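You operate a simulated robot arm through the tools that you are given. There is no shell and no other tool. Be economical: measure what you need, move in short steps, check, and stop when the job is done.

You are at the controls of a simulated two-armed robot. One attempt, no reset.

Task
Take the yellow brush and put it on the top of the green bin lid. Then put one of the small oranges from the back of the tall bench in the black tray. Then put the glass beaker in the inside of the sink. Then pull the locker door open. Keep to this order. Set down upright: glass beaker.
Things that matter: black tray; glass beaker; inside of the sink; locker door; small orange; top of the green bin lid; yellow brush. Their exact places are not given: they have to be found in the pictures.

It is judged by the outcome, as a careful person would: the job done as asked, and still so three seconds after it is handed in. It fails if anything else is knocked over, pushed out of place, dropped, spilled or broken. Lids that push on must go on centred and level and be pressed home; caps that screw on are set level and turned clockwise until they are tight.

Robot
Two 7-joint arms with two-finger parallel grippers on one trunk, on a base that drives. Base frame: it is fixed to the floor where the robot stands at the start and does not move with it; the origin is under the middle of the robot, x ahead of it, y to its left, z up. Readings come in mm, degrees, newtons and seconds.
The left shoulder is at the start at [70, 133, 1291], the right one opposite. With the tool pointing down near the work surface each hand reaches from about 100 to 560 mm from the robot's upright axis, wherever it stands, measured 20 degrees to its own side. Places, roughly: black tray (20x15x8 cm) [-1200, -3800, 800]; glass beaker [750, -250, 1000]; inside of the sink [-1900, 100, 700]; locker door [800, -800, 1800]; small orange (6x6x6 cm) [500, -100, 900]; top of the green bin lid [300, 1800, 1200]; yellow brush (12x5x8 cm) [500, -100, 1200]. Payload 1.57 kg a hand.
The tool frame of a hand sits at the grasp point between the pads (the TCP): z along the fingers, y along the line on which they close. The tips reach 30 mm beyond it. Largest opening 80 mm; finger width 17, thickness 12; the body of the gripper, 40 by 82 mm, starts 80 mm behind the TCP.
Orientation is that of the tool frame in the base frame, as a unit quaternion [w, x, y, z]. With the fingers straight down and closing along the base's y, the tool's x points along the base's -x, its y along +y and its z along -z.

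Tools
- The arms move only by the tool drive_tool. It takes "left_increments", "right_increments" or both (then of equal length, played together; a hand with none holds still); each is a list of rows, each a list of 3 entries, a list of its own where there are three numbers: the turn, a rotation vector about the tool's x, y, z in degrees, then the shift along the tool's x, y, z in mm, then the gripper command, from -1 (fully open) to 1 (shut), values between in proportion. In form: [[[ax, ay, az], [dx, dy, dz], jaw], ...]. A call has 1 to 10 rows; each row is the pose to reach, as a shift and turn from the pose commanded when the call began, along the tool's axes at that moment. Rows are played at 5 a second. More than 50 mm and 8.6 degrees between two rows, or a gripper value outside its range, and nothing of the call is played. A pose out of reach is approached as far as the arm can. The call stops where the force on the tool passes 40 N (or 10 N more than at its start, if that is more) or the arm is blocked; 0.2 s more then pass. The fingers move at their own pace (about 153 mm/s each) and stop on an object; they squeeze with about 31 N. The grip force told is the motor's: it shows also when the fingers shut on nothing. Time passes only in rows, and 0.2 s behind the last, so rows that repeat a pose let the fingers close. The reply holds the time, the measured pose of the TCP, the force on the tool along the base axes, the opening and the grip force, in the units named above and with some noise, with the torque about the TCP (base axes, N m) and any sound that the robot's microphone picked up, and new pictures: "views" is both (left out), scene, wrist or none (wrist: the cameras of the hands that moved).
- Cameras (640 x 400 px; columns grow to the right, rows downward): "scene" is now at [138.6, -20.1, 1530.6]; the picture's right is [-0.23, -0.97, 0.00], its down [-0.46, 0.11, -0.88] and it looks along [0.86, -0.20, -0.47] (base axes); focal length 216 px, centre (320, 200). "left" rides on the left gripper at [72, 7, -122] in its tool frame; the picture's right is [-0.09, 1.00, 0.00], its down [-0.84, -0.08, -0.54] and it looks along [-0.54, -0.05, 0.84] (tool axes); focal length 238 px, centre (320, 200). "right" rides on the right gripper at [72, -7, -122] in its tool frame; the picture's right is [0.09, 1.00, 0.00], its down [-0.84, 0.08, -0.54] and it looks along [-0.54, 0.05, 0.84] (tool axes); focal length 238 px, centre (320, 200).
- move_column(by): slides the trunk up (or, below 0, down) by that many mm; the arms and the scene camera ride with it, the base frame stays. It gives what a move gives, with no picture.
- drive_base(legs): drives the robot by 1 to 6 legs, each [ahead, left, turn to the left] in mm, mm and degrees, along the robot's own axes; the way and the turn of a leg run together, so that a leg with both is an arc; at most 1500 mm and 180 degrees a leg. The arms and the cameras ride along, it lands a little off, and it stops where it bumps. It gives what a move gives, and a new picture of the scene camera.
- aim_head(pan, tilt): turns the head with the scene camera to pan (to the left, within 86 degrees either way) and tilt (down, from -29 to 69), counted from straight ahead of the robot. It gives what a move gives, and a new picture of the scene camera.
- pixel_to_xyz(camera, pixels): for up to 12 pixels [column, row] of the newest picture of that camera ("zoom" is the newest enlarged one), the place [x, y, z] in the base frame of the surface seen there, good to about 3 mm. The clock stands still meanwhile.
- inspect(camera, box): a new picture of the part [left, top, right, bottom] of that camera's present view, enlarged. The clock stands still meanwhile.
- job_done(): hands the job in; it is judged then, once.

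Keep the steps short. Do not move on a guess: measure, check each grasp and each placing, and mend mistakes. In all there are 110 turns and 260 pictures (those below and enlarged ones count). Leave the grippers open and the arms clear of the work at the hand-in unless told otherwise, and finish with a single line.

The tools are called after "Emit:" as a command line: name --argument value ..., lists and objects as JSON in quotes. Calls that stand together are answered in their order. drive_tool: Moves the arms, as the interface text tells. Its arguments: {"type":"object","properties":{"left_increments":{"type":"array","items":{"type":"array"}},"right_increments":{"type":"array","items":{"type":"array"}},"views":{"type":"string","enum":["both","scene","wrist","none"]}},"required":[]} The other tools are called the same way: move_column (by) slides the trunk up or down; drive_base (legs) drives the base; aim_head (pan, tilt) turns the head that bears the scene camera; pixel_to_xyz (camera, pixels) gives the place of the surface under pixels of a picture; inspect (camera, box) takes an enlarged picture of a part of a camera's view; job_done () hands the job in.

At the start:

```text
time: 0.0
left_tool_pos: [329.2, 24.0, 1384.1]
left_tool_rot: [0.0, 0.0, 1.0, -0.001]
left_wrist_force: [-0.3, -0.2, 0.6]
left_torque: [-0.02, -0.03, 0.0]
left_width: 79.8
left_grasp_force: 0.1
right_tool_pos: [319.4, -267.5, 1438.7]
right_tool_rot: [0.0, 0.001, 1.0, 0.0]
right_wrist_force: [0.4, 0.2, -0.3]
right_torque: [-0.01, -0.01, 0.02]
right_width: 79.9
right_grasp_force: 0.1
trunk travel left (down, up): [-865.0, 75.0]
robot x, y, heading: [-0.3, -0.5, 0.0]
head pan, tilt: [-13.3, 28.2]
```

scene: 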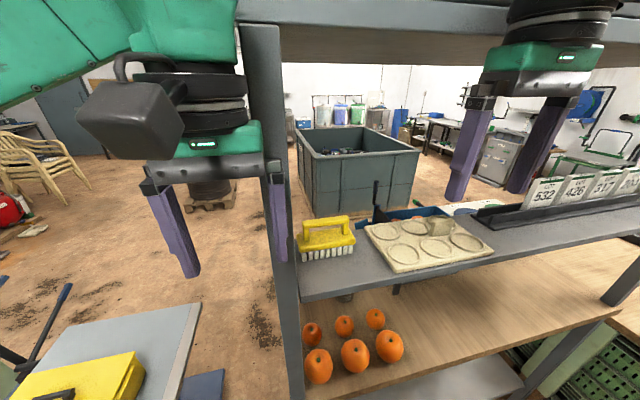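
right: 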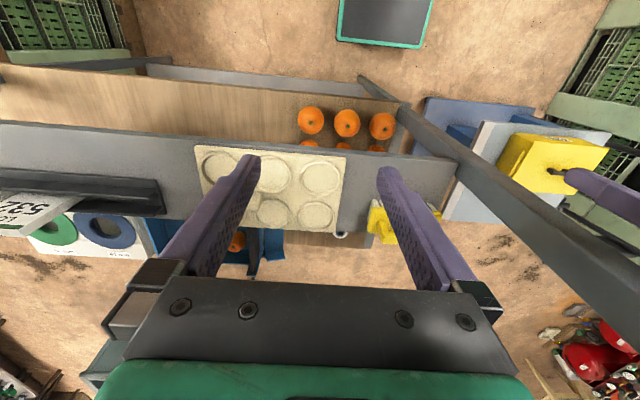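
left: 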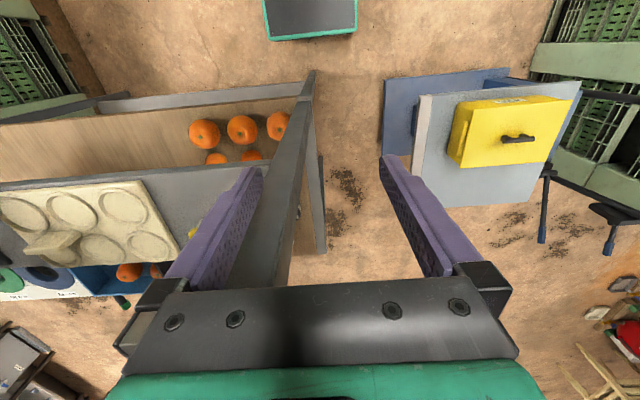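

I see the yellow brush near (325,238) on the shelf of a bench, with oranges on the level below. I'll measure these first.

Emit:
pixel_to_xyz --camera "scene" --pixels '[[325, 222], [305, 230], [350, 243], [320, 240], [300, 262], [312, 290], [260, 60], [400, 30], [317, 365], [312, 333], [375, 318], [440, 228]]'

Emit:
inspect --camera "scene" --box '[240, 180, 520, 400]'

Emit:
aim_head --pan 60 --tilt 20

```text
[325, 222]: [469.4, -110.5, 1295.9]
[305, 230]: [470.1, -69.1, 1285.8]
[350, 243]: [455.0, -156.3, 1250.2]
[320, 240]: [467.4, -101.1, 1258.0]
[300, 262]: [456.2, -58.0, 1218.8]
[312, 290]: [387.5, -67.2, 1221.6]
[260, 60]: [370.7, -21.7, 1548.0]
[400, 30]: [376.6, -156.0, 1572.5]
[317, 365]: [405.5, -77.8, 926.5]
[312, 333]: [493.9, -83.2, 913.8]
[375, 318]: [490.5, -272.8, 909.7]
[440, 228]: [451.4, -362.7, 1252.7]
```

```text
1.82 times, centred on (380, 290) of scene
```

zoom: 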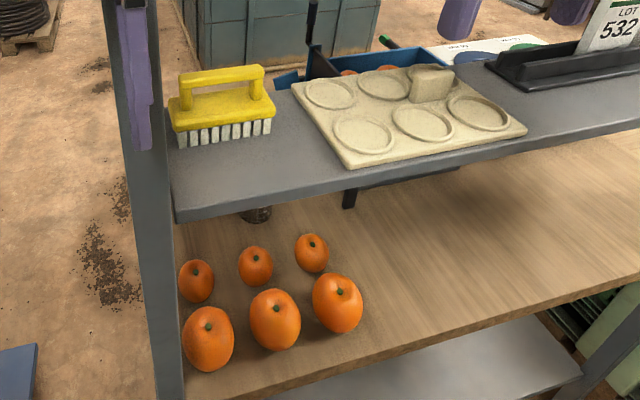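

```text
time: 1.4
left_tool_pos: [328.8, 23.8, 1383.4]
left_tool_rot: [0.0, -0.002, 1.0, -0.001]
left_wrist_force: [-0.3, 0.6, 0.1]
left_torque: [0.01, 0.0, 0.04]
left_width: 80.1
left_grasp_force: 0.0
right_tool_pos: [319.2, -267.9, 1440.1]
right_tool_rot: [0.001, 0.002, 1.0, 0.0]
right_wrist_force: [-0.5, 0.2, 0.6]
right_torque: [0.0, 0.02, 0.03]
right_width: 79.8
right_grasp_force: 0.0
trunk travel left (down, up): [-865.0, 75.0]
robot x, y, heading: [1.7, 0.9, -0.1]
head pan, tilt: [60.0, 20.0]
```

scene: 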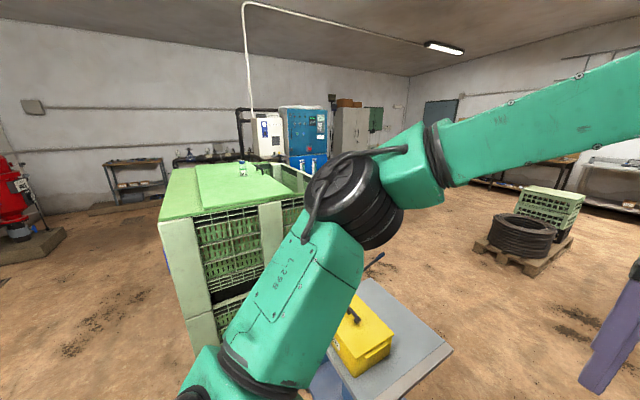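

The green crate with a lid at about (230,190) is to the left and has a small item on it. I'll measure it and look closer.

Emit:
pixel_to_xyz --camera "scene" --pixels '[[175, 210], [230, 185], [270, 198], [200, 170], [285, 172], [243, 170], [210, 200], [240, 200]]'

Emit:
inspect --camera "scene" --box '[140, 100, 340, 225]'

Emit:
aim_head --pan 0 --tilt 10

Emit:
aim_head --pan -60 --tilt 20

```text
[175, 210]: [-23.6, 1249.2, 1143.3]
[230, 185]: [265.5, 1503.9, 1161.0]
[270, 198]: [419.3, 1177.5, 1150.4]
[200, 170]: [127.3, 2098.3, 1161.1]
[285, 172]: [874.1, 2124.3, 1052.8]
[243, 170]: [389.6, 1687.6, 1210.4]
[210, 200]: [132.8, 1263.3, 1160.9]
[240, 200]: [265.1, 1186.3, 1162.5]
```

```text
3.20 times, centred on (240, 162) of scene
```

zoom: 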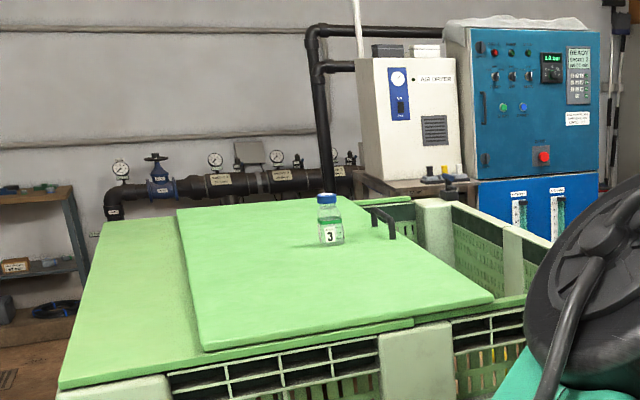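

```text
time: 2.8
left_tool_pos: [329.7, 24.0, 1382.1]
left_tool_rot: [0.0, 0.0, 1.0, -0.001]
left_wrist_force: [-0.6, -0.5, 0.2]
left_torque: [-0.01, 0.01, -0.01]
left_width: 80.1
left_grasp_force: 0.0
right_tool_pos: [319.4, -266.6, 1440.3]
right_tool_rot: [0.001, 0.001, 1.0, -0.001]
right_wrist_force: [0.0, 0.0, 0.4]
right_torque: [-0.01, 0.01, 0.01]
right_width: 79.8
right_grasp_force: 0.0
trunk travel left (down, up): [-865.0, 75.0]
robot x, y, heading: [4.1, -4.4, -0.2]
head pan, tilt: [0.0, 10.0]
```

scene: 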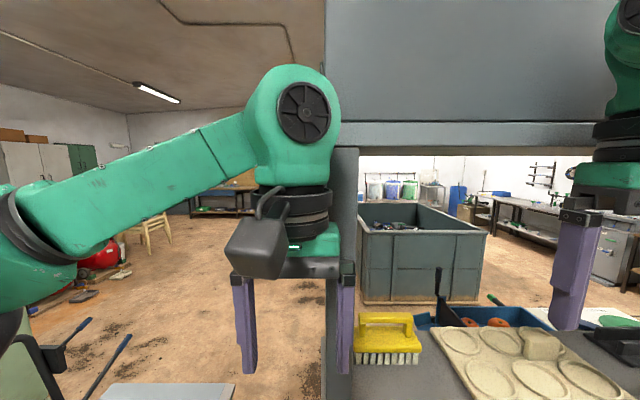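

```text
time: 4.0
left_tool_pos: [329.5, 22.8, 1382.4]
left_tool_rot: [0.0, 0.0, 1.0, -0.001]
left_wrist_force: [0.2, -0.3, 0.3]
left_torque: [-0.02, -0.05, 0.03]
left_width: 79.9
left_grasp_force: 0.1
right_tool_pos: [319.2, -267.5, 1440.3]
right_tool_rot: [0.001, 0.001, 1.0, 0.001]
right_wrist_force: [0.6, -0.2, -1.0]
right_torque: [-0.01, -0.02, 0.0]
right_width: 80.0
right_grasp_force: 0.0
trunk travel left (down, up): [-865.0, 75.0]
robot x, y, heading: [-1.4, -1.6, -0.1]
head pan, tilt: [-60.0, 20.0]
```

scene: 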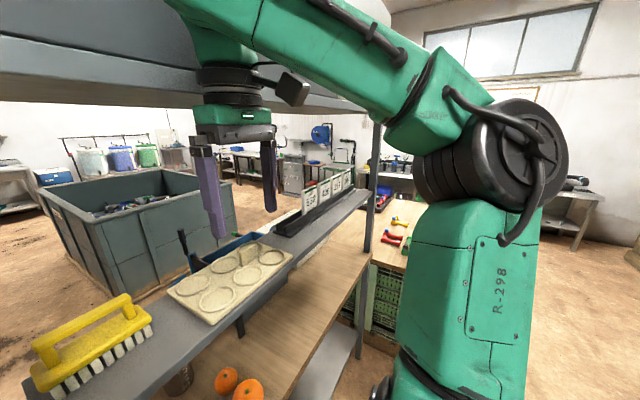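

I'll aim the head at the brush and look closely at its handle, and at the overhead clearance.

Emit:
aim_head --pan -15 --tilt 25

Emit:
inspect --camera "scene" --box '[270, 190, 400, 275]'

Emit:
inspect --camera "right" --box '[340, 160, 480, 260]'

```text
time: 5.2
left_tool_pos: [329.0, 25.7, 1382.9]
left_tool_rot: [0.0, -0.001, 1.0, -0.001]
left_wrist_force: [0.4, -0.6, -0.1]
left_torque: [0.01, -0.03, -0.01]
left_width: 80.3
left_grasp_force: 0.0
right_tool_pos: [319.6, -266.9, 1439.8]
right_tool_rot: [0.001, 0.001, 1.0, 0.0]
right_wrist_force: [-0.3, -0.5, -0.9]
right_torque: [-0.01, 0.0, -0.02]
right_width: 80.2
right_grasp_force: 0.0
trunk travel left (down, up): [-865.0, 75.0]
robot x, y, heading: [-2.3, -0.2, 0.0]
head pan, tilt: [-15.0, 25.0]
```

scene: 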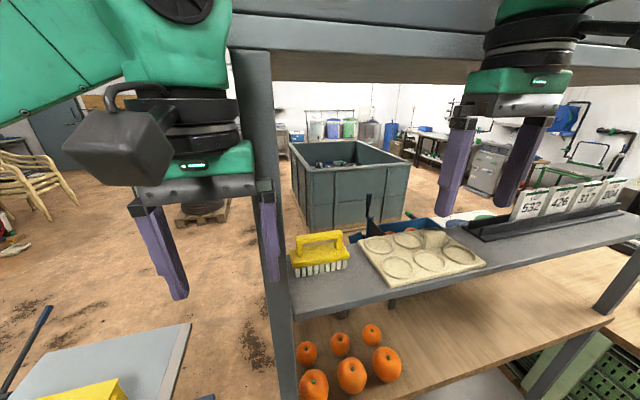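

```text
4.71 times, centred on (335, 232) of scene
```

zoom: 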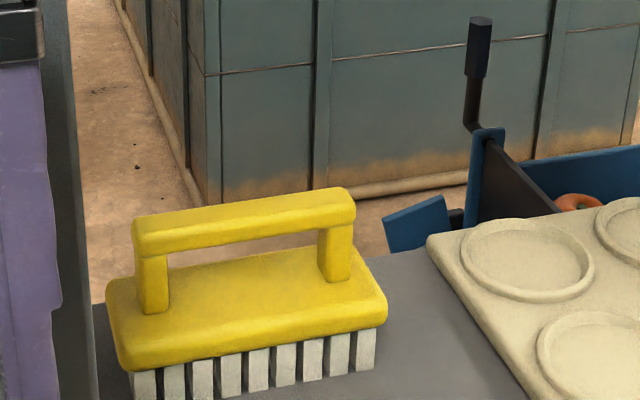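

```text
4.00 times, centred on (410, 210) of right
```

zoom: 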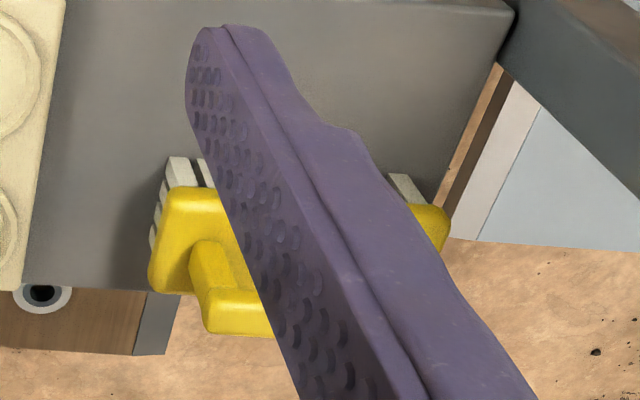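

The handle bar is about square with a gap under it, so a level approach with the fingers closing vertically looks possible. I'll measure the bar and gap.

Emit:
inspect --camera "scene" --box '[280, 222, 360, 282]'

Emit:
pixel_to_xyz --camera "scene" --pixels '[[299, 237], [343, 232], [320, 233], [320, 238], [321, 241], [320, 244], [320, 255], [319, 259], [319, 263], [319, 268], [293, 262], [348, 255]]'

Emit:
pixel_to_xyz --camera "zoom" --pixels '[[320, 60], [320, 90], [320, 120], [320, 135], [320, 150], [320, 170], [320, 200], [320, 230], [130, 150], [480, 120], [190, 200], [455, 150]]'

```text
6.67 times, centred on (320, 252) of scene
```

zoom: 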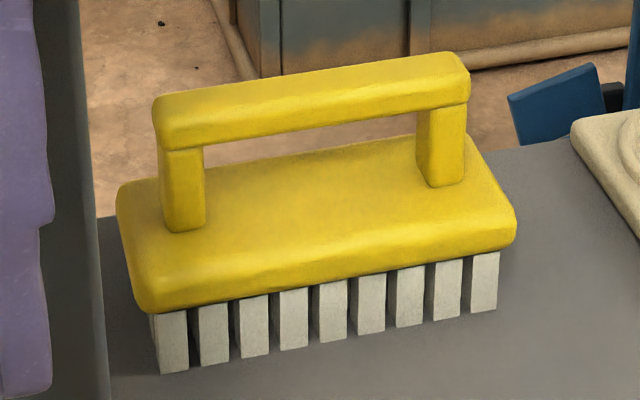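

```text
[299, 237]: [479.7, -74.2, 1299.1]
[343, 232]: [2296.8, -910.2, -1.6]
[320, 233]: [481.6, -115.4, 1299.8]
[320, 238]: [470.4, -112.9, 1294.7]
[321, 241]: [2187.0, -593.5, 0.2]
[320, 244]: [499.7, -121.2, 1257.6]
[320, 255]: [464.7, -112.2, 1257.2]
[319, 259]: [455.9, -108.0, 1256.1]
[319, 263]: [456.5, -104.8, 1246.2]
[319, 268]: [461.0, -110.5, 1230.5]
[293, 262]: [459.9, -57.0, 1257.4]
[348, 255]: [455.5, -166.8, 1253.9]
```

```text
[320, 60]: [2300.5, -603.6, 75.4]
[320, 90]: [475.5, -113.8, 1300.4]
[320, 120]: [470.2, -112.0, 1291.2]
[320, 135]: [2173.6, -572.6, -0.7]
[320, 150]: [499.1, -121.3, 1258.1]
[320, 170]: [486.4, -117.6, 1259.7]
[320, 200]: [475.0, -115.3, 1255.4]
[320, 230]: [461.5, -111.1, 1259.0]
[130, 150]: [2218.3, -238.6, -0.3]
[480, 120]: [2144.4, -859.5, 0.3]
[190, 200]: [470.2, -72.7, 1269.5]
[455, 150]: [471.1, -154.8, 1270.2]
```

Bar: x≈470–485, y −66…−160, z 1286–1300, with about 28 mm of gap below it. I'll back up 200 mm for arm room, then turn the right hand to point forward, fingers closing vertically, camera to the right.

Emit:
drive_base --legs '[[-200, 0, 0]]'

Emit:
drive_tool --right_increments '[[[4.94, -4.94, -4.94], [-15, 0, 5], -1], [[9.88, -9.88, -9.88], [-30, 0, 10], -1], [[14.82, -14.82, -14.82], [-45, 0, 15], -1], [[19.76, -19.76, -19.76], [-60, 0, 20], -1], [[24.7, -24.7, -24.7], [-75, 0, 25], -1], [[29.64, -29.64, -29.64], [-90, 0, 30], -1], [[34.58, -34.58, -34.58], [-105, 0, 35], -1]]' --views "scene"

```text
time: 6.8
left_tool_pos: [132.4, 25.5, 1381.2]
left_tool_rot: [-0.001, -0.002, 1.0, 0.0]
left_wrist_force: [0.2, -0.5, 0.9]
left_torque: [0.0, 0.04, 0.04]
left_width: 80.1
left_grasp_force: 0.0
right_tool_pos: [123.5, -265.8, 1439.1]
right_tool_rot: [-0.002, -0.001, 1.0, 0.0]
right_wrist_force: [0.5, -0.4, 0.9]
right_torque: [0.01, 0.08, 0.01]
right_width: 80.1
right_grasp_force: 0.0
trunk travel left (down, up): [-865.0, 75.0]
robot x, y, heading: [-203.9, -0.4, 0.2]
head pan, tilt: [-15.0, 25.0]
```

scene: 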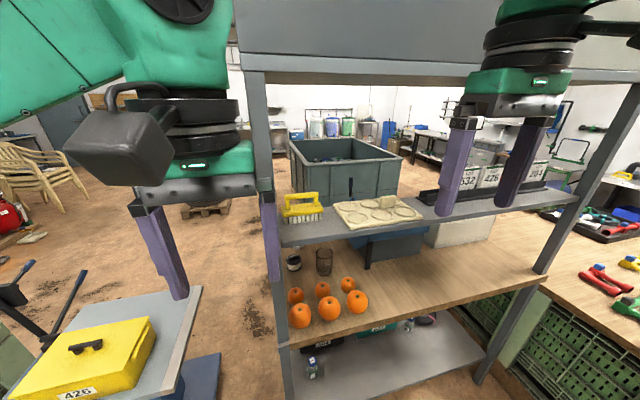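

```text
time: 8.4
left_tool_pos: [125.9, 24.3, 1383.1]
left_tool_rot: [0.001, -0.003, 1.0, 0.0]
left_wrist_force: [0.2, 0.0, -0.1]
left_torque: [0.0, 0.0, 0.03]
left_width: 79.8
left_grasp_force: 0.0
right_tool_pos: [221.4, -266.8, 1404.0]
right_tool_rot: [0.29, -0.289, 0.866, -0.288]
right_wrist_force: [0.3, -0.1, 1.1]
right_torque: [0.0, -0.01, -0.02]
right_width: 79.8
right_grasp_force: 0.1
trunk travel left (down, up): [-865.0, 75.0]
robot x, y, heading: [-200.6, 3.0, 0.2]
head pan, tilt: [-15.0, 25.0]
```

scene: 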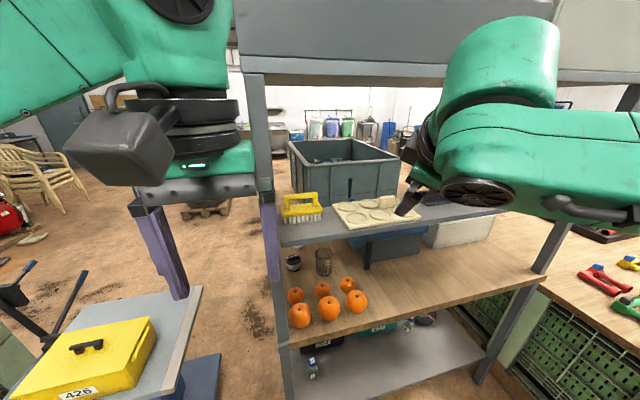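

Rotation is half done with no contact. Finishing the other half.

Emit:
drive_tool --right_increments '[[[4.94, -4.94, -4.94], [0, 0, 0], -1], [[9.88, -9.88, -9.88], [0, 0, 0], -1], [[14.82, -14.82, -14.82], [0, 0, 0], -1], [[19.76, -19.76, -19.76], [0, 0, 0], -1], [[24.7, -24.7, -24.7], [0, 0, 0], -1], [[29.64, -29.64, -29.64], [0, 0, 0], -1], [[34.58, -34.58, -34.58], [0, 0, 0], -1]]' --views "scene"

```text
time: 10.0
left_tool_pos: [129.1, 22.7, 1381.2]
left_tool_rot: [-0.002, -0.001, 1.0, 0.0]
left_wrist_force: [0.2, 0.6, -0.4]
left_torque: [-0.01, 0.06, -0.01]
left_width: 80.3
left_grasp_force: 0.0
right_tool_pos: [276.8, -285.2, 1423.3]
right_tool_rot: [0.5, -0.5, 0.5, -0.5]
right_wrist_force: [0.6, -0.4, -0.7]
right_torque: [0.0, -0.03, 0.01]
right_width: 80.2
right_grasp_force: 0.0
right hand out of reach, approached as far as the arm can: row 3, 4, 5, 6, 7
trunk travel left (down, up): [-865.0, 75.0]
robot x, y, heading: [-202.7, 4.1, -0.1]
head pan, tilt: [-15.0, 25.0]
```

scene: 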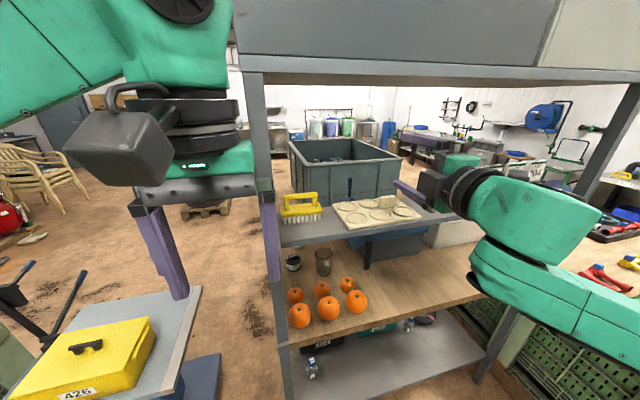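

The hand now points forward. I'll move part of the way toward the handle and read the pose, since the last target was out of reach.

Emit:
drive_tool --right_increments '[[[0, 0, 0], [0, 0, 40], -1], [[0, 0, 0], [-20, 15, 80], -1], [[0, 0, 0], [-50, 40, 100], -1], [[0, 0, 0], [-80, 60, 100], 0.2]]' --views "scene"

```text
time: 11.0
left_tool_pos: [126.1, 26.4, 1383.7]
left_tool_rot: [0.0, -0.003, 1.0, -0.001]
left_wrist_force: [1.1, -0.1, -0.4]
left_torque: [-0.01, -0.01, 0.03]
left_width: 80.1
left_grasp_force: 0.0
right_tool_pos: [374.3, -200.5, 1365.3]
right_tool_rot: [0.5, -0.499, 0.501, -0.5]
right_wrist_force: [-0.6, 0.1, 0.7]
right_torque: [0.04, 0.03, -0.02]
right_width: 32.1
right_grasp_force: 0.0
trunk travel left (down, up): [-865.0, 75.0]
robot x, y, heading: [-205.1, -2.3, 0.3]
head pan, tilt: [-15.0, 25.0]
```

scene: 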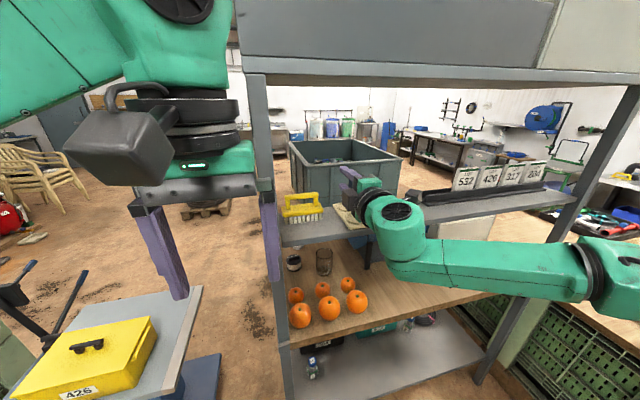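

Width is 32 mm, as wanted. Next I align in front of the handle bar, with the tips still short of it.

Emit:
drive_tool --right_increments '[[[0, 0, 0], [-44, 20, 0], 0.2], [[0, 0, 0], [-88, 36, 0], 0.2], [[0, 0, 0], [-88, 72, 20], 0.2], [[0, 0, 0], [-88, 72, 30], 0.2]]' --views "both"

Emit:
inspect --camera "scene" --box '[260, 170, 380, 245]'

```text
time: 12.0
left_tool_pos: [127.6, 22.1, 1382.5]
left_tool_rot: [0.0, -0.002, 1.0, -0.001]
left_wrist_force: [-0.1, 0.3, -1.1]
left_torque: [0.0, 0.0, 0.02]
left_width: 80.2
left_grasp_force: 0.0
right_tool_pos: [404.8, -114.6, 1294.9]
right_tool_rot: [0.5, -0.5, 0.501, -0.499]
right_wrist_force: [-0.5, -0.1, 0.7]
right_torque: [0.01, 0.01, 0.04]
right_width: 31.9
right_grasp_force: 0.1
trunk travel left (down, up): [-865.0, 75.0]
robot x, y, heading: [-201.7, -1.1, 0.3]
head pan, tilt: [-15.0, 25.0]
```

scene: 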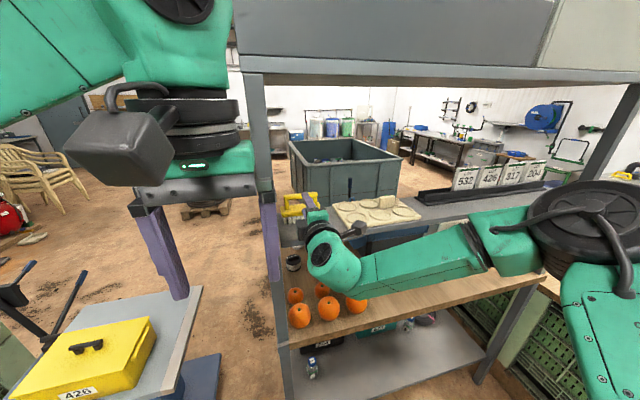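
right: 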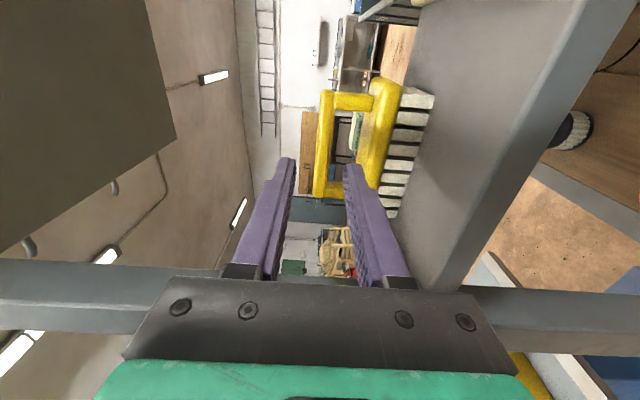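

```text
5.33 times, centred on (320, 208) of scene
```

zoom: 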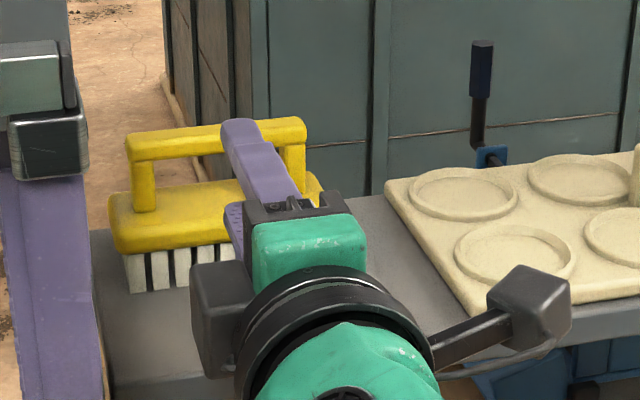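

The bar lies between the fingertips in the wrist view. I'll measure it from this camera for an exact height check.

Emit:
pixel_to_xyz --camera "right" --pixels '[[325, 150], [319, 170], [331, 140], [328, 120], [374, 150], [362, 140], [350, 102], [293, 162], [350, 168], [380, 130], [345, 185]]'

Emit:
inspect --camera "right" --box '[250, 70, 450, 220]'

```text
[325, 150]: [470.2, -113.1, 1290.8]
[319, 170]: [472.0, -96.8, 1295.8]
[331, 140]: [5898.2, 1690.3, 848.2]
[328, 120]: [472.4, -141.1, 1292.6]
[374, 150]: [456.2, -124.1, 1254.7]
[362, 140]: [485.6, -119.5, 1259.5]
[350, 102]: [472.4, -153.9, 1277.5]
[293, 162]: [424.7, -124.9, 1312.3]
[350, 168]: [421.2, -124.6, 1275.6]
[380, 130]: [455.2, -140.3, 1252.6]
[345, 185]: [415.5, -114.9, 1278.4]
```

```text
2.67 times, centred on (350, 145) of right
```

zoom: 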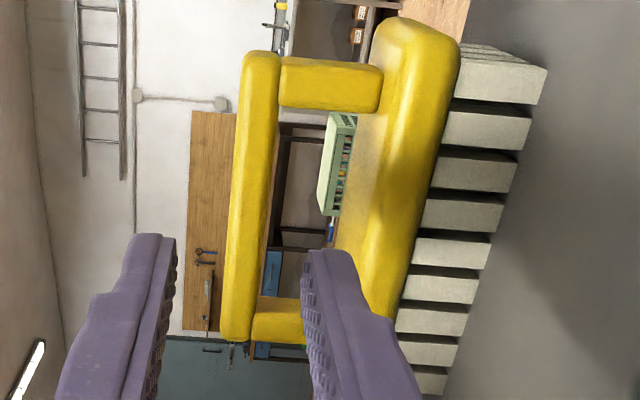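

Lower finger spans about 1264–1276 and the gap 1259–1286, so it fits. I advance 70 mm and close.

Emit:
drive_tool --right_increments '[[[0, 0, 0], [0, 0, 25], 0.2], [[0, 0, 0], [0, 0, 50], 0.2], [[0, 0, 0], [0, 0, 70], 0.2], [[0, 0, 0], [0, 0, 70], 0.2]]' --views "wrist"

```text
time: 13.0
left_tool_pos: [127.8, 24.6, 1382.8]
left_tool_rot: [0.0, -0.003, 1.0, -0.001]
left_wrist_force: [-0.2, 0.2, -0.4]
left_torque: [0.0, 0.01, 0.02]
left_width: 80.0
left_grasp_force: 0.1
right_tool_pos: [473.7, -113.6, 1294.2]
right_tool_rot: [-0.5, 0.501, -0.501, 0.499]
right_wrist_force: [-0.3, 0.3, -0.4]
right_torque: [-0.04, 0.01, -0.02]
right_width: 32.0
right_grasp_force: 0.1
trunk travel left (down, up): [-865.0, 75.0]
robot x, y, heading: [-204.1, 2.4, 0.2]
head pan, tilt: [-15.0, 25.0]
```

right: 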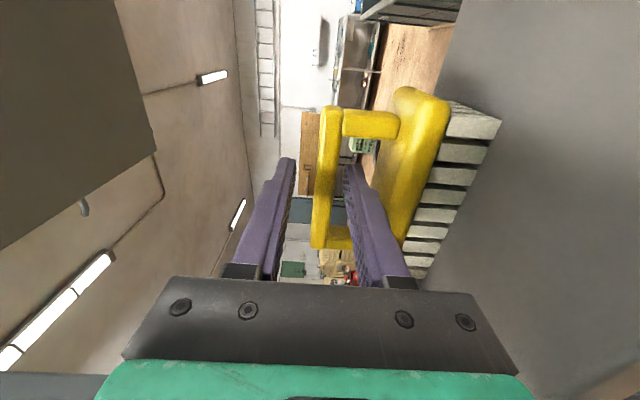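

The bar is between the pads with no contact force. Closing now, then lifting 25 mm.

Emit:
drive_tool --right_increments '[[[0, 0, 0], [0, 0, 0], 1], [[0, 0, 0], [0, 0, 0], 1], [[0, 0, 0], [0, 0, 0], 1], [[0, 0, 0], [0, -15, 0], 1], [[0, 0, 0], [0, -40, 0], 1]]' --views "both"

```text
time: 14.2
left_tool_pos: [126.5, 25.1, 1383.2]
left_tool_rot: [0.001, -0.003, 1.0, -0.001]
left_wrist_force: [0.2, 0.5, 0.8]
left_torque: [-0.03, -0.01, 0.0]
left_width: 80.0
left_grasp_force: 0.1
right_tool_pos: [472.0, -115.1, 1334.5]
right_tool_rot: [0.5, -0.5, 0.501, -0.5]
right_wrist_force: [0.8, -0.5, -1.6]
right_torque: [0.03, 0.03, 0.03]
right_width: 11.2
right_grasp_force: 29.3
trunk travel left (down, up): [-865.0, 75.0]
robot x, y, heading: [-202.5, 0.7, 0.3]
head pan, tilt: [-15.0, 25.0]
```

scene: 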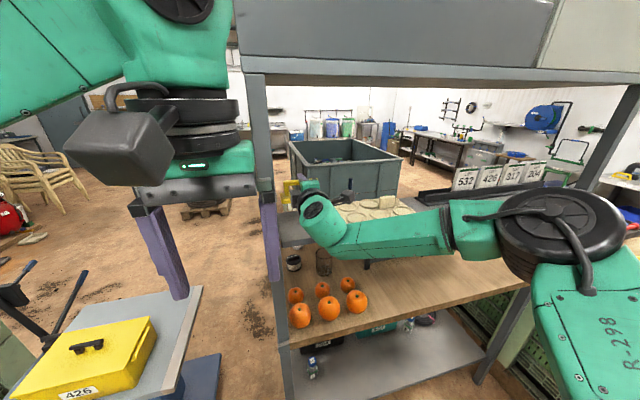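
right: 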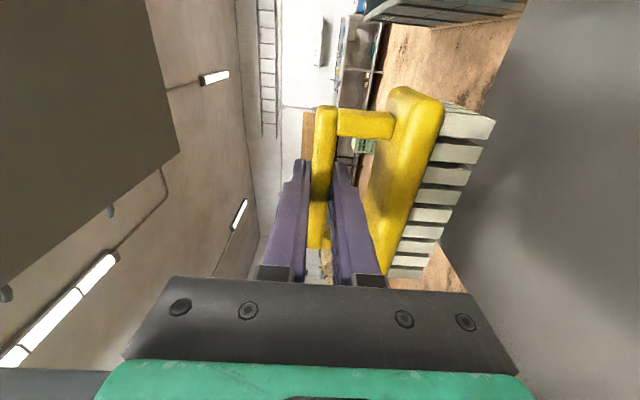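

The brush is held (11 mm, 29 N) and clear of the shelf. I'll measure the table at left to plan the drive and look to the left before moving.

Emit:
pixel_to_xyz --camera "scene" --pixels '[[100, 295], [200, 290], [165, 390], [215, 360], [20, 270], [90, 345], [60, 290]]'

Emit:
drive_base --legs '[[-350, 0, 0]]'

Emit:
aim_head --pan 60 --tilt 25

```text
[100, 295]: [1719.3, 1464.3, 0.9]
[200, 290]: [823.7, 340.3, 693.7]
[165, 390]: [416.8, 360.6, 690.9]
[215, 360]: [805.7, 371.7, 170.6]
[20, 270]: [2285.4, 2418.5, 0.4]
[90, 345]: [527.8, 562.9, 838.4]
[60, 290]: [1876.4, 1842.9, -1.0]
```

```text
time: 16.4
left_tool_pos: [-219.4, 22.6, 1381.2]
left_tool_rot: [-0.001, -0.002, 1.0, -0.001]
left_wrist_force: [0.0, 0.2, -0.6]
left_torque: [0.0, 0.02, -0.02]
left_width: 79.7
left_grasp_force: 0.1
right_tool_pos: [126.8, -118.6, 1332.3]
right_tool_rot: [0.499, -0.5, 0.503, -0.499]
right_wrist_force: [-0.1, 0.8, -1.6]
right_torque: [0.02, -0.01, 0.01]
right_width: 11.1
right_grasp_force: 29.1
trunk travel left (down, up): [-865.0, 75.0]
robot x, y, heading: [-554.1, -3.6, -0.2]
head pan, tilt: [-15.0, 25.0]
```

scene: 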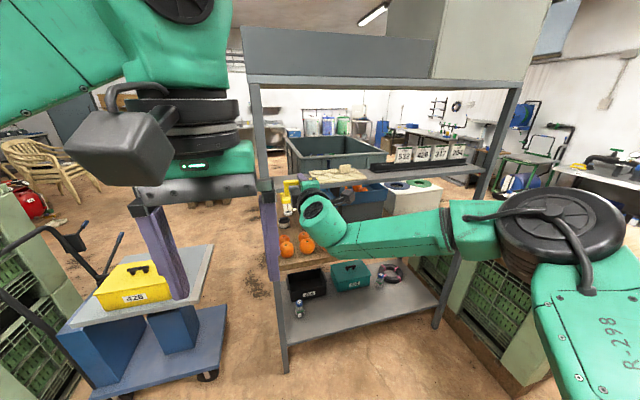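

```text
time: 17.9
left_tool_pos: [-223.3, 23.0, 1383.0]
left_tool_rot: [-0.001, -0.002, 1.0, -0.001]
left_wrist_force: [0.4, -0.2, -0.2]
left_torque: [-0.01, -0.02, -0.01]
left_width: 80.1
left_grasp_force: 0.1
right_tool_pos: [124.1, -117.1, 1334.4]
right_tool_rot: [0.5, -0.498, 0.503, -0.499]
right_wrist_force: [-0.6, -0.4, -1.9]
right_torque: [0.0, 0.0, 0.0]
right_width: 11.5
right_grasp_force: 28.8
trunk travel left (down, up): [-865.0, 75.0]
robot x, y, heading: [-553.3, 0.4, 0.1]
head pan, tilt: [60.0, 25.0]
```

scene: 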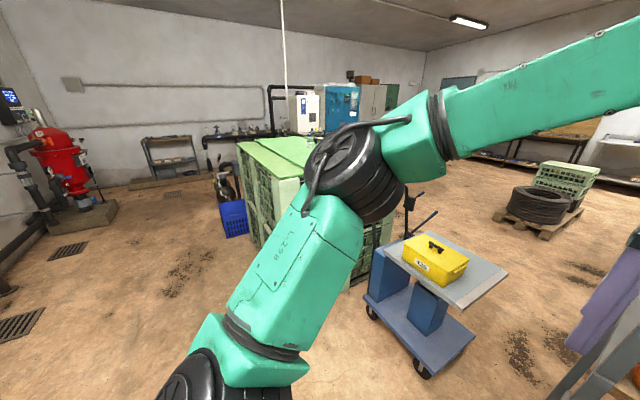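

The base can slide left with the heading kept, and reach the lid from its −x side. I'll measure the lid edges, the blue crate on the floor and the cart.

Emit:
pixel_to_xyz --camera "scene" --pixels '[[240, 148], [262, 155], [275, 177], [296, 176], [260, 142], [233, 232], [220, 225], [247, 215], [265, 248], [370, 315], [410, 195], [405, 270]]'

Emit:
inspect --camera "scene" --box '[200, 110, 400, 250]'

```text
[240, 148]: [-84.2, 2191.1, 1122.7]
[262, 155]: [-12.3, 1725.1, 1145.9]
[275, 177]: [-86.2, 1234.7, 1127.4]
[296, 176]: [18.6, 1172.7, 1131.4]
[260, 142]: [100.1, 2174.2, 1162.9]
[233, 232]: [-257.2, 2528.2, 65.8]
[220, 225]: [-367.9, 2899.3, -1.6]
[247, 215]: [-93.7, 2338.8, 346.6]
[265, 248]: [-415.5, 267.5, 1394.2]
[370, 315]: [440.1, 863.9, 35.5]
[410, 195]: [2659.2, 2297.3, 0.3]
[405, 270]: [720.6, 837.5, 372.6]
```

```text
2.86 times, centred on (300, 180) of scene
```

zoom: 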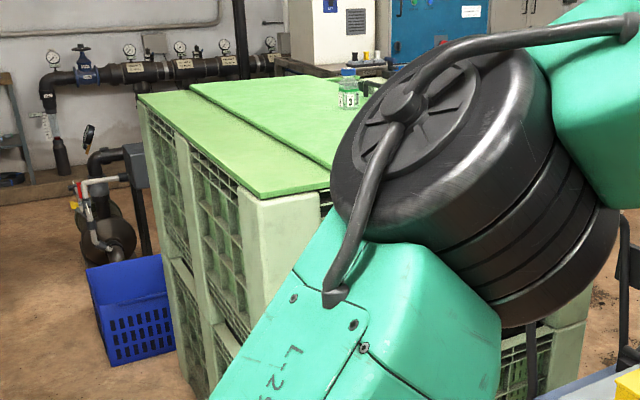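

The path is clear: bin face at x≈−90, lid top at z≈1162, brush bottom at about 1259. Sliding left 1450 mm.

Emit:
drive_base --legs '[[0, 1450, 0]]'

Emit:
aim_head --pan -5 --tilt 30

```text
time: 25.0
left_tool_pos: [-211.9, 1450.1, 1382.6]
left_tool_rot: [0.0, 0.006, 1.0, 0.0]
left_wrist_force: [0.5, -0.5, -0.4]
left_torque: [-0.02, -0.01, -0.02]
left_width: 80.1
left_grasp_force: 0.0
right_tool_pos: [131.2, 1305.6, 1332.4]
right_tool_rot: [0.496, -0.495, 0.506, -0.503]
right_wrist_force: [-0.3, 0.3, -1.6]
right_torque: [0.0, 0.01, 0.01]
right_width: 11.2
right_grasp_force: 28.9
trunk travel left (down, up): [-865.0, 75.0]
robot x, y, heading: [-544.6, 1429.9, -0.7]
head pan, tilt: [60.0, 25.0]
```

scene: 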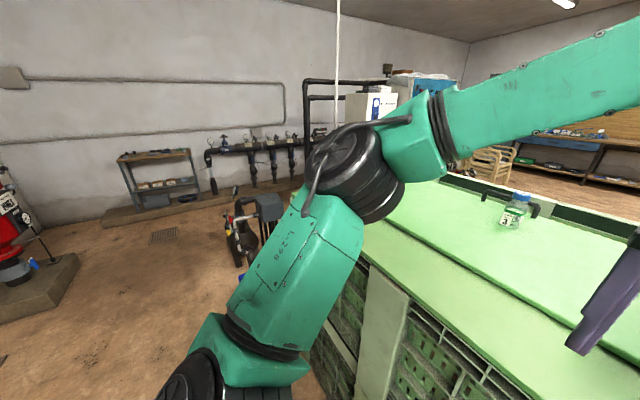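

```text
time: 26.4
left_tool_pos: [-211.2, 1450.8, 1382.1]
left_tool_rot: [0.0, 0.007, 1.0, -0.001]
left_wrist_force: [-0.3, -0.2, 0.0]
left_torque: [-0.01, -0.05, 0.0]
left_width: 80.1
left_grasp_force: 0.1
right_tool_pos: [130.8, 1304.8, 1334.2]
right_tool_rot: [0.495, -0.495, 0.505, -0.505]
right_wrist_force: [1.0, -0.6, -1.9]
right_torque: [0.02, 0.0, 0.0]
right_width: 11.4
right_grasp_force: 29.2
trunk travel left (down, up): [-865.0, 75.0]
robot x, y, heading: [-543.4, 1431.4, -0.7]
head pan, tilt: [-5.0, 30.0]
```

scene: 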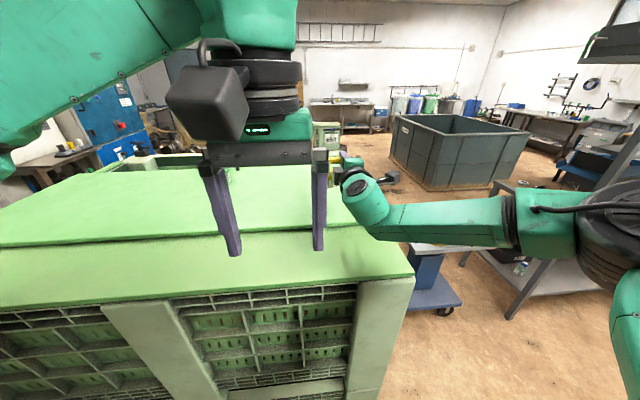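

The brush is over the near part of the lid. Another 150 mm left and some forward would centre it. There is also a "650" card near (325,135); I'll measure that and the panel edge.

Emit:
pixel_to_xyz --camera "scene" --pixels '[[326, 133], [180, 240], [350, 228], [280, 190], [290, 155], [150, 210], [60, 200], [240, 160], [175, 165], [300, 255]]'

Emit:
inspect --camera "scene" --box '[130, 100, 430, 290]'

Emit:
inspect --camera "right" --box '[0, 0, 640, 400]'

```text
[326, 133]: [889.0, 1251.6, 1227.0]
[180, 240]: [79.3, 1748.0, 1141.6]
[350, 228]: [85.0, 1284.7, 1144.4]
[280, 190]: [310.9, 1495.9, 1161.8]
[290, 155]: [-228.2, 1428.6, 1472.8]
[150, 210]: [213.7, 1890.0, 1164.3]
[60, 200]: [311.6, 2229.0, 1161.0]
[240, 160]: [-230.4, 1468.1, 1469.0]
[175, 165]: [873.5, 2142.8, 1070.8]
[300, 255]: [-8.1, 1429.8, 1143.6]
```

```text
2.11 times, centred on (280, 195) of scene
```

zoom: 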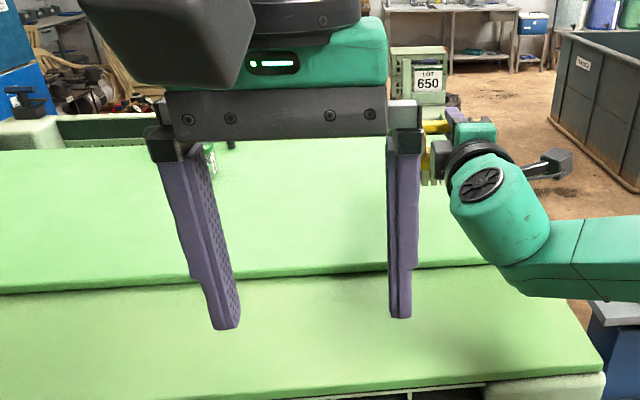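

```text
1.00 times, centred on (320, 200) of right (not enlarged: the box is as wide or as high as the picture)
```

zoom: 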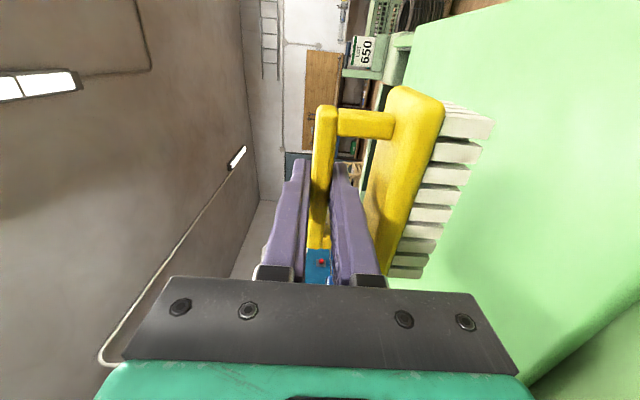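

I'll drive 60 forward and 140 left, staying clear of the bin face at x≈−90.

Emit:
drive_base --legs '[[0, 145, 0.7], [60, 0, 0]]'

Emit:
drive_tool --right_increments '[[[0, 0, 0], [0, 0, 40], 1], [[0, 0, 0], [0, 30, 80], 1], [[0, 0, 0], [0, 60, 80], 1]]' --views "both"

```text
time: 28.3
left_tool_pos: [-164.2, 1597.9, 1385.6]
left_tool_rot: [0.005, 0.0, 1.0, 0.0]
left_wrist_force: [-0.9, -0.2, -1.0]
left_torque: [0.03, -0.09, -0.01]
left_width: 80.1
left_grasp_force: 0.1
right_tool_pos: [181.9, 1457.8, 1339.1]
right_tool_rot: [0.502, -0.497, 0.499, -0.502]
right_wrist_force: [-1.1, 0.0, -1.4]
right_torque: [0.0, 0.06, -0.03]
right_width: 11.4
right_grasp_force: 29.0
trunk travel left (down, up): [-865.0, 75.0]
robot x, y, heading: [-486.1, 1575.8, -0.0]
head pan, tilt: [-5.0, 30.0]
```

scene: 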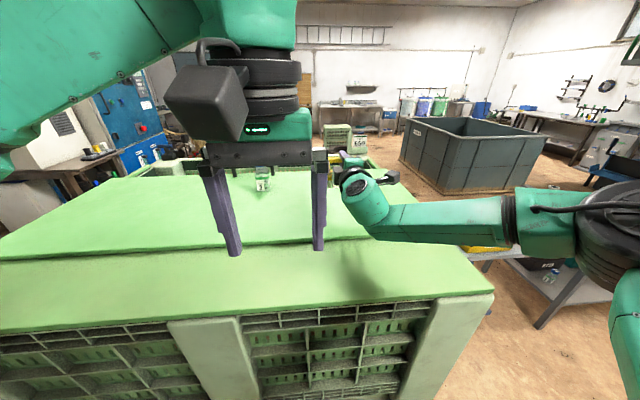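

```text
time: 29.1
left_tool_pos: [-154.0, 1600.2, 1383.6]
left_tool_rot: [0.0, 0.0, 1.0, -0.001]
left_wrist_force: [0.3, -1.1, -0.1]
left_torque: [0.0, 0.02, -0.03]
left_width: 79.6
left_grasp_force: 0.0
right_tool_pos: [229.5, 1429.4, 1288.3]
right_tool_rot: [0.5, -0.499, 0.502, -0.499]
right_wrist_force: [-0.1, -0.2, -0.7]
right_torque: [0.01, -0.05, 0.01]
right_width: 11.4
right_grasp_force: 28.8
right hand out of reach, approached as far as the arm can: row 1, 2, 3
trunk travel left (down, up): [-865.0, 75.0]
robot x, y, heading: [-482.8, 1574.3, -0.1]
head pan, tilt: [-5.0, 30.0]
```

scene: 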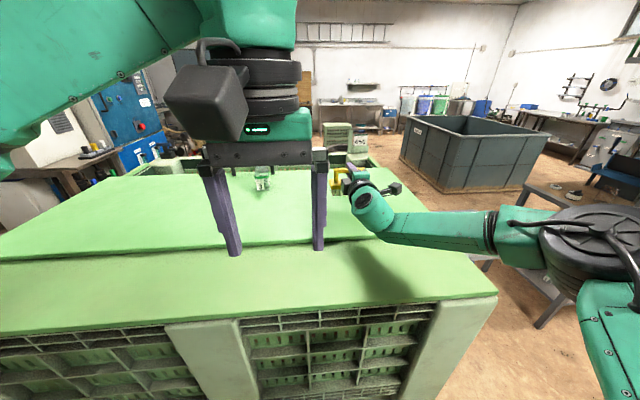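
right: 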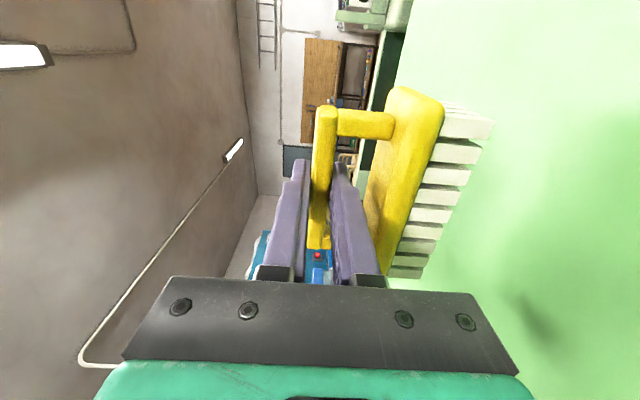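

The brush (x≈207–255) is fully over the raised panel. Bristles should touch at TCP z≈1234, so I lower the trunk 50 mm.

Emit:
move_column --by -48

Emit:
drive_tool --right_increments '[[[0, 0, 0], [0, 0, 0], 1]]' --views "wrist"

```text
time: 30.0
left_tool_pos: [-153.2, 1599.8, 1334.9]
left_tool_rot: [-0.001, 0.0, 1.0, 0.0]
left_wrist_force: [-0.4, 0.8, -0.3]
left_torque: [-0.01, 0.02, -0.01]
left_width: 79.9
left_grasp_force: 0.1
right_tool_pos: [230.5, 1429.3, 1239.3]
right_tool_rot: [0.5, -0.498, 0.502, -0.5]
right_wrist_force: [-0.3, -0.1, -1.2]
right_torque: [0.0, 0.0, 0.0]
right_width: 11.4
right_grasp_force: 29.4
trunk travel left (down, up): [-817.0, 123.0]
robot x, y, heading: [-480.3, 1577.5, 0.2]
head pan, tilt: [-5.0, 30.0]
```

```text
time: 30.4
left_tool_pos: [-152.2, 1599.8, 1335.0]
left_tool_rot: [0.0, -0.001, 1.0, -0.001]
left_wrist_force: [0.3, 0.5, -0.7]
left_torque: [0.0, -0.02, 0.0]
left_width: 80.0
left_grasp_force: 0.1
right_tool_pos: [230.8, 1428.6, 1239.2]
right_tool_rot: [0.5, -0.499, 0.502, -0.499]
right_wrist_force: [0.0, 0.2, -1.4]
right_torque: [-0.01, -0.05, 0.0]
right_width: 11.7
right_grasp_force: 29.5
trunk travel left (down, up): [-817.0, 123.0]
robot x, y, heading: [-482.5, 1579.2, 0.0]
head pan, tilt: [-5.0, 30.0]
```

right: 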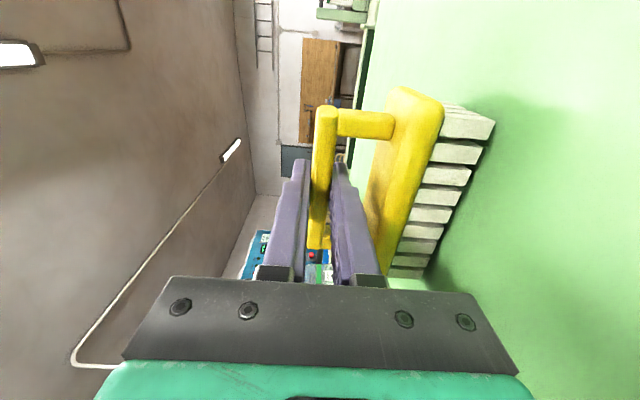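

Still slightly above the lid. Lowering in small steps and watching the force.

Emit:
drive_tool --right_increments '[[[0, 0, 0], [0, 2, 0], 1], [[0, 0, 0], [0, 4, 0], 1], [[0, 0, 0], [0, 5, 0], 1]]' --views "wrist"

```text
time: 31.2
left_tool_pos: [-151.9, 1600.5, 1335.4]
left_tool_rot: [0.0, 0.0, 1.0, -0.001]
left_wrist_force: [-0.4, -0.3, 0.5]
left_torque: [0.02, 0.02, -0.01]
left_width: 80.0
left_grasp_force: 0.1
right_tool_pos: [230.2, 1428.4, 1234.3]
right_tool_rot: [0.5, -0.499, 0.501, -0.499]
right_wrist_force: [0.3, -0.2, -2.2]
right_torque: [-0.03, 0.0, -0.02]
right_width: 11.2
right_grasp_force: 29.3
trunk travel left (down, up): [-817.0, 123.0]
robot x, y, heading: [-485.3, 1574.5, -0.2]
head pan, tilt: [-5.0, 30.0]
```

right: 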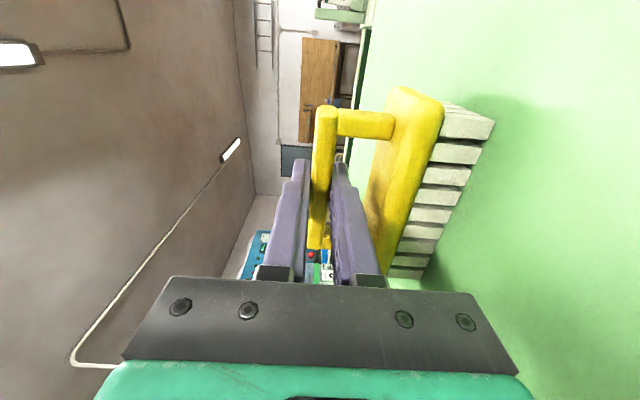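

No contact yet. I'll measure the bristle ends against the lid.

Emit:
pixel_to_xyz --camera "right" --pixels '[[490, 130], [475, 155], [440, 220], [500, 200], [480, 230]]'

Emit:
drive_tool --right_increments '[[[0, 0, 0], [0, 2, 0], 1], [[0, 0, 0], [0, 4, 0], 1]]' --views "wrist"

```text
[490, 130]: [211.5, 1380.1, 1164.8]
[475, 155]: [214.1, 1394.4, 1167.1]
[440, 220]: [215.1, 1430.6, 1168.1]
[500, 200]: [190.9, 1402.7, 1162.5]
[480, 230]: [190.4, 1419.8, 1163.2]
```

```text
time: 31.8
left_tool_pos: [-153.1, 1600.1, 1335.0]
left_tool_rot: [0.0, -0.001, 1.0, -0.001]
left_wrist_force: [0.6, -0.3, 0.1]
left_torque: [0.0, -0.03, -0.01]
left_width: 79.6
left_grasp_force: 0.0
right_tool_pos: [227.6, 1427.4, 1233.7]
right_tool_rot: [0.5, -0.498, 0.501, -0.501]
right_wrist_force: [2.9, -0.2, 7.3]
right_torque: [-0.04, -0.05, 0.01]
right_width: 11.6
right_grasp_force: 28.9
trunk travel left (down, up): [-817.0, 123.0]
robot x, y, heading: [-477.2, 1577.2, -0.1]
head pan, tilt: [-5.0, 30.0]
```

right: 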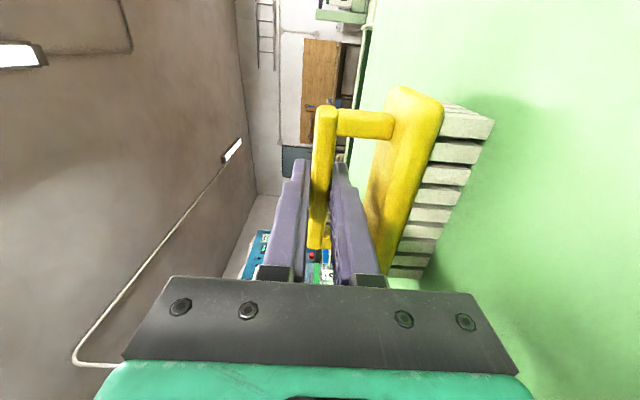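

Contact (7 N upward). I open partially so the lower finger stays inside the gap, then withdraw straight back.

Emit:
drive_tool --right_increments '[[[0, 0, 0], [0, -3, 0], 0.35], [[0, 0, 0], [0, -3, 0], 0.35], [[0, 0, 0], [0, -3, 0], 0.35], [[0, 0, 0], [0, -3, -20], 0.35], [[0, 0, 0], [0, -3, -45], 0.35], [[0, 0, 0], [0, -3, -80], 0.35]]' --views "both"

```text
time: 33.2
left_tool_pos: [-155.2, 1599.0, 1335.3]
left_tool_rot: [0.001, -0.001, 1.0, -0.001]
left_wrist_force: [0.7, -0.5, -0.8]
left_torque: [0.03, 0.06, -0.01]
left_width: 80.1
left_grasp_force: 0.0
right_tool_pos: [148.8, 1430.8, 1234.6]
right_tool_rot: [0.5, -0.498, 0.502, -0.5]
right_wrist_force: [0.0, -0.1, -0.2]
right_torque: [-0.04, -0.04, -0.02]
right_width: 26.1
right_grasp_force: 0.0
trunk travel left (down, up): [-817.0, 123.0]
robot x, y, heading: [-481.9, 1576.6, 0.1]
head pan, tilt: [-5.0, 30.0]
```

scene: 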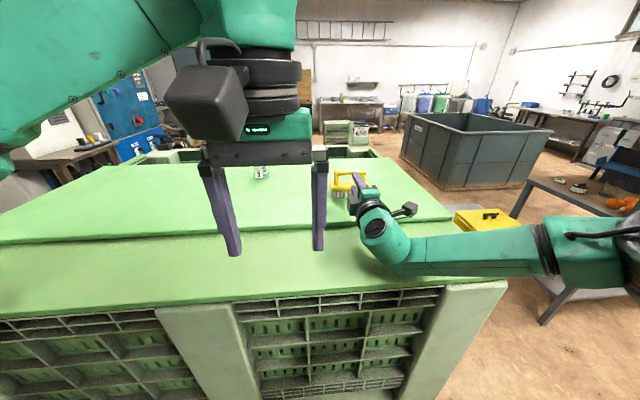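
right: 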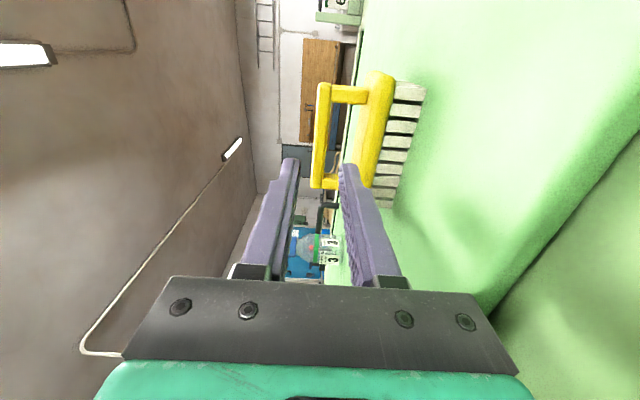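

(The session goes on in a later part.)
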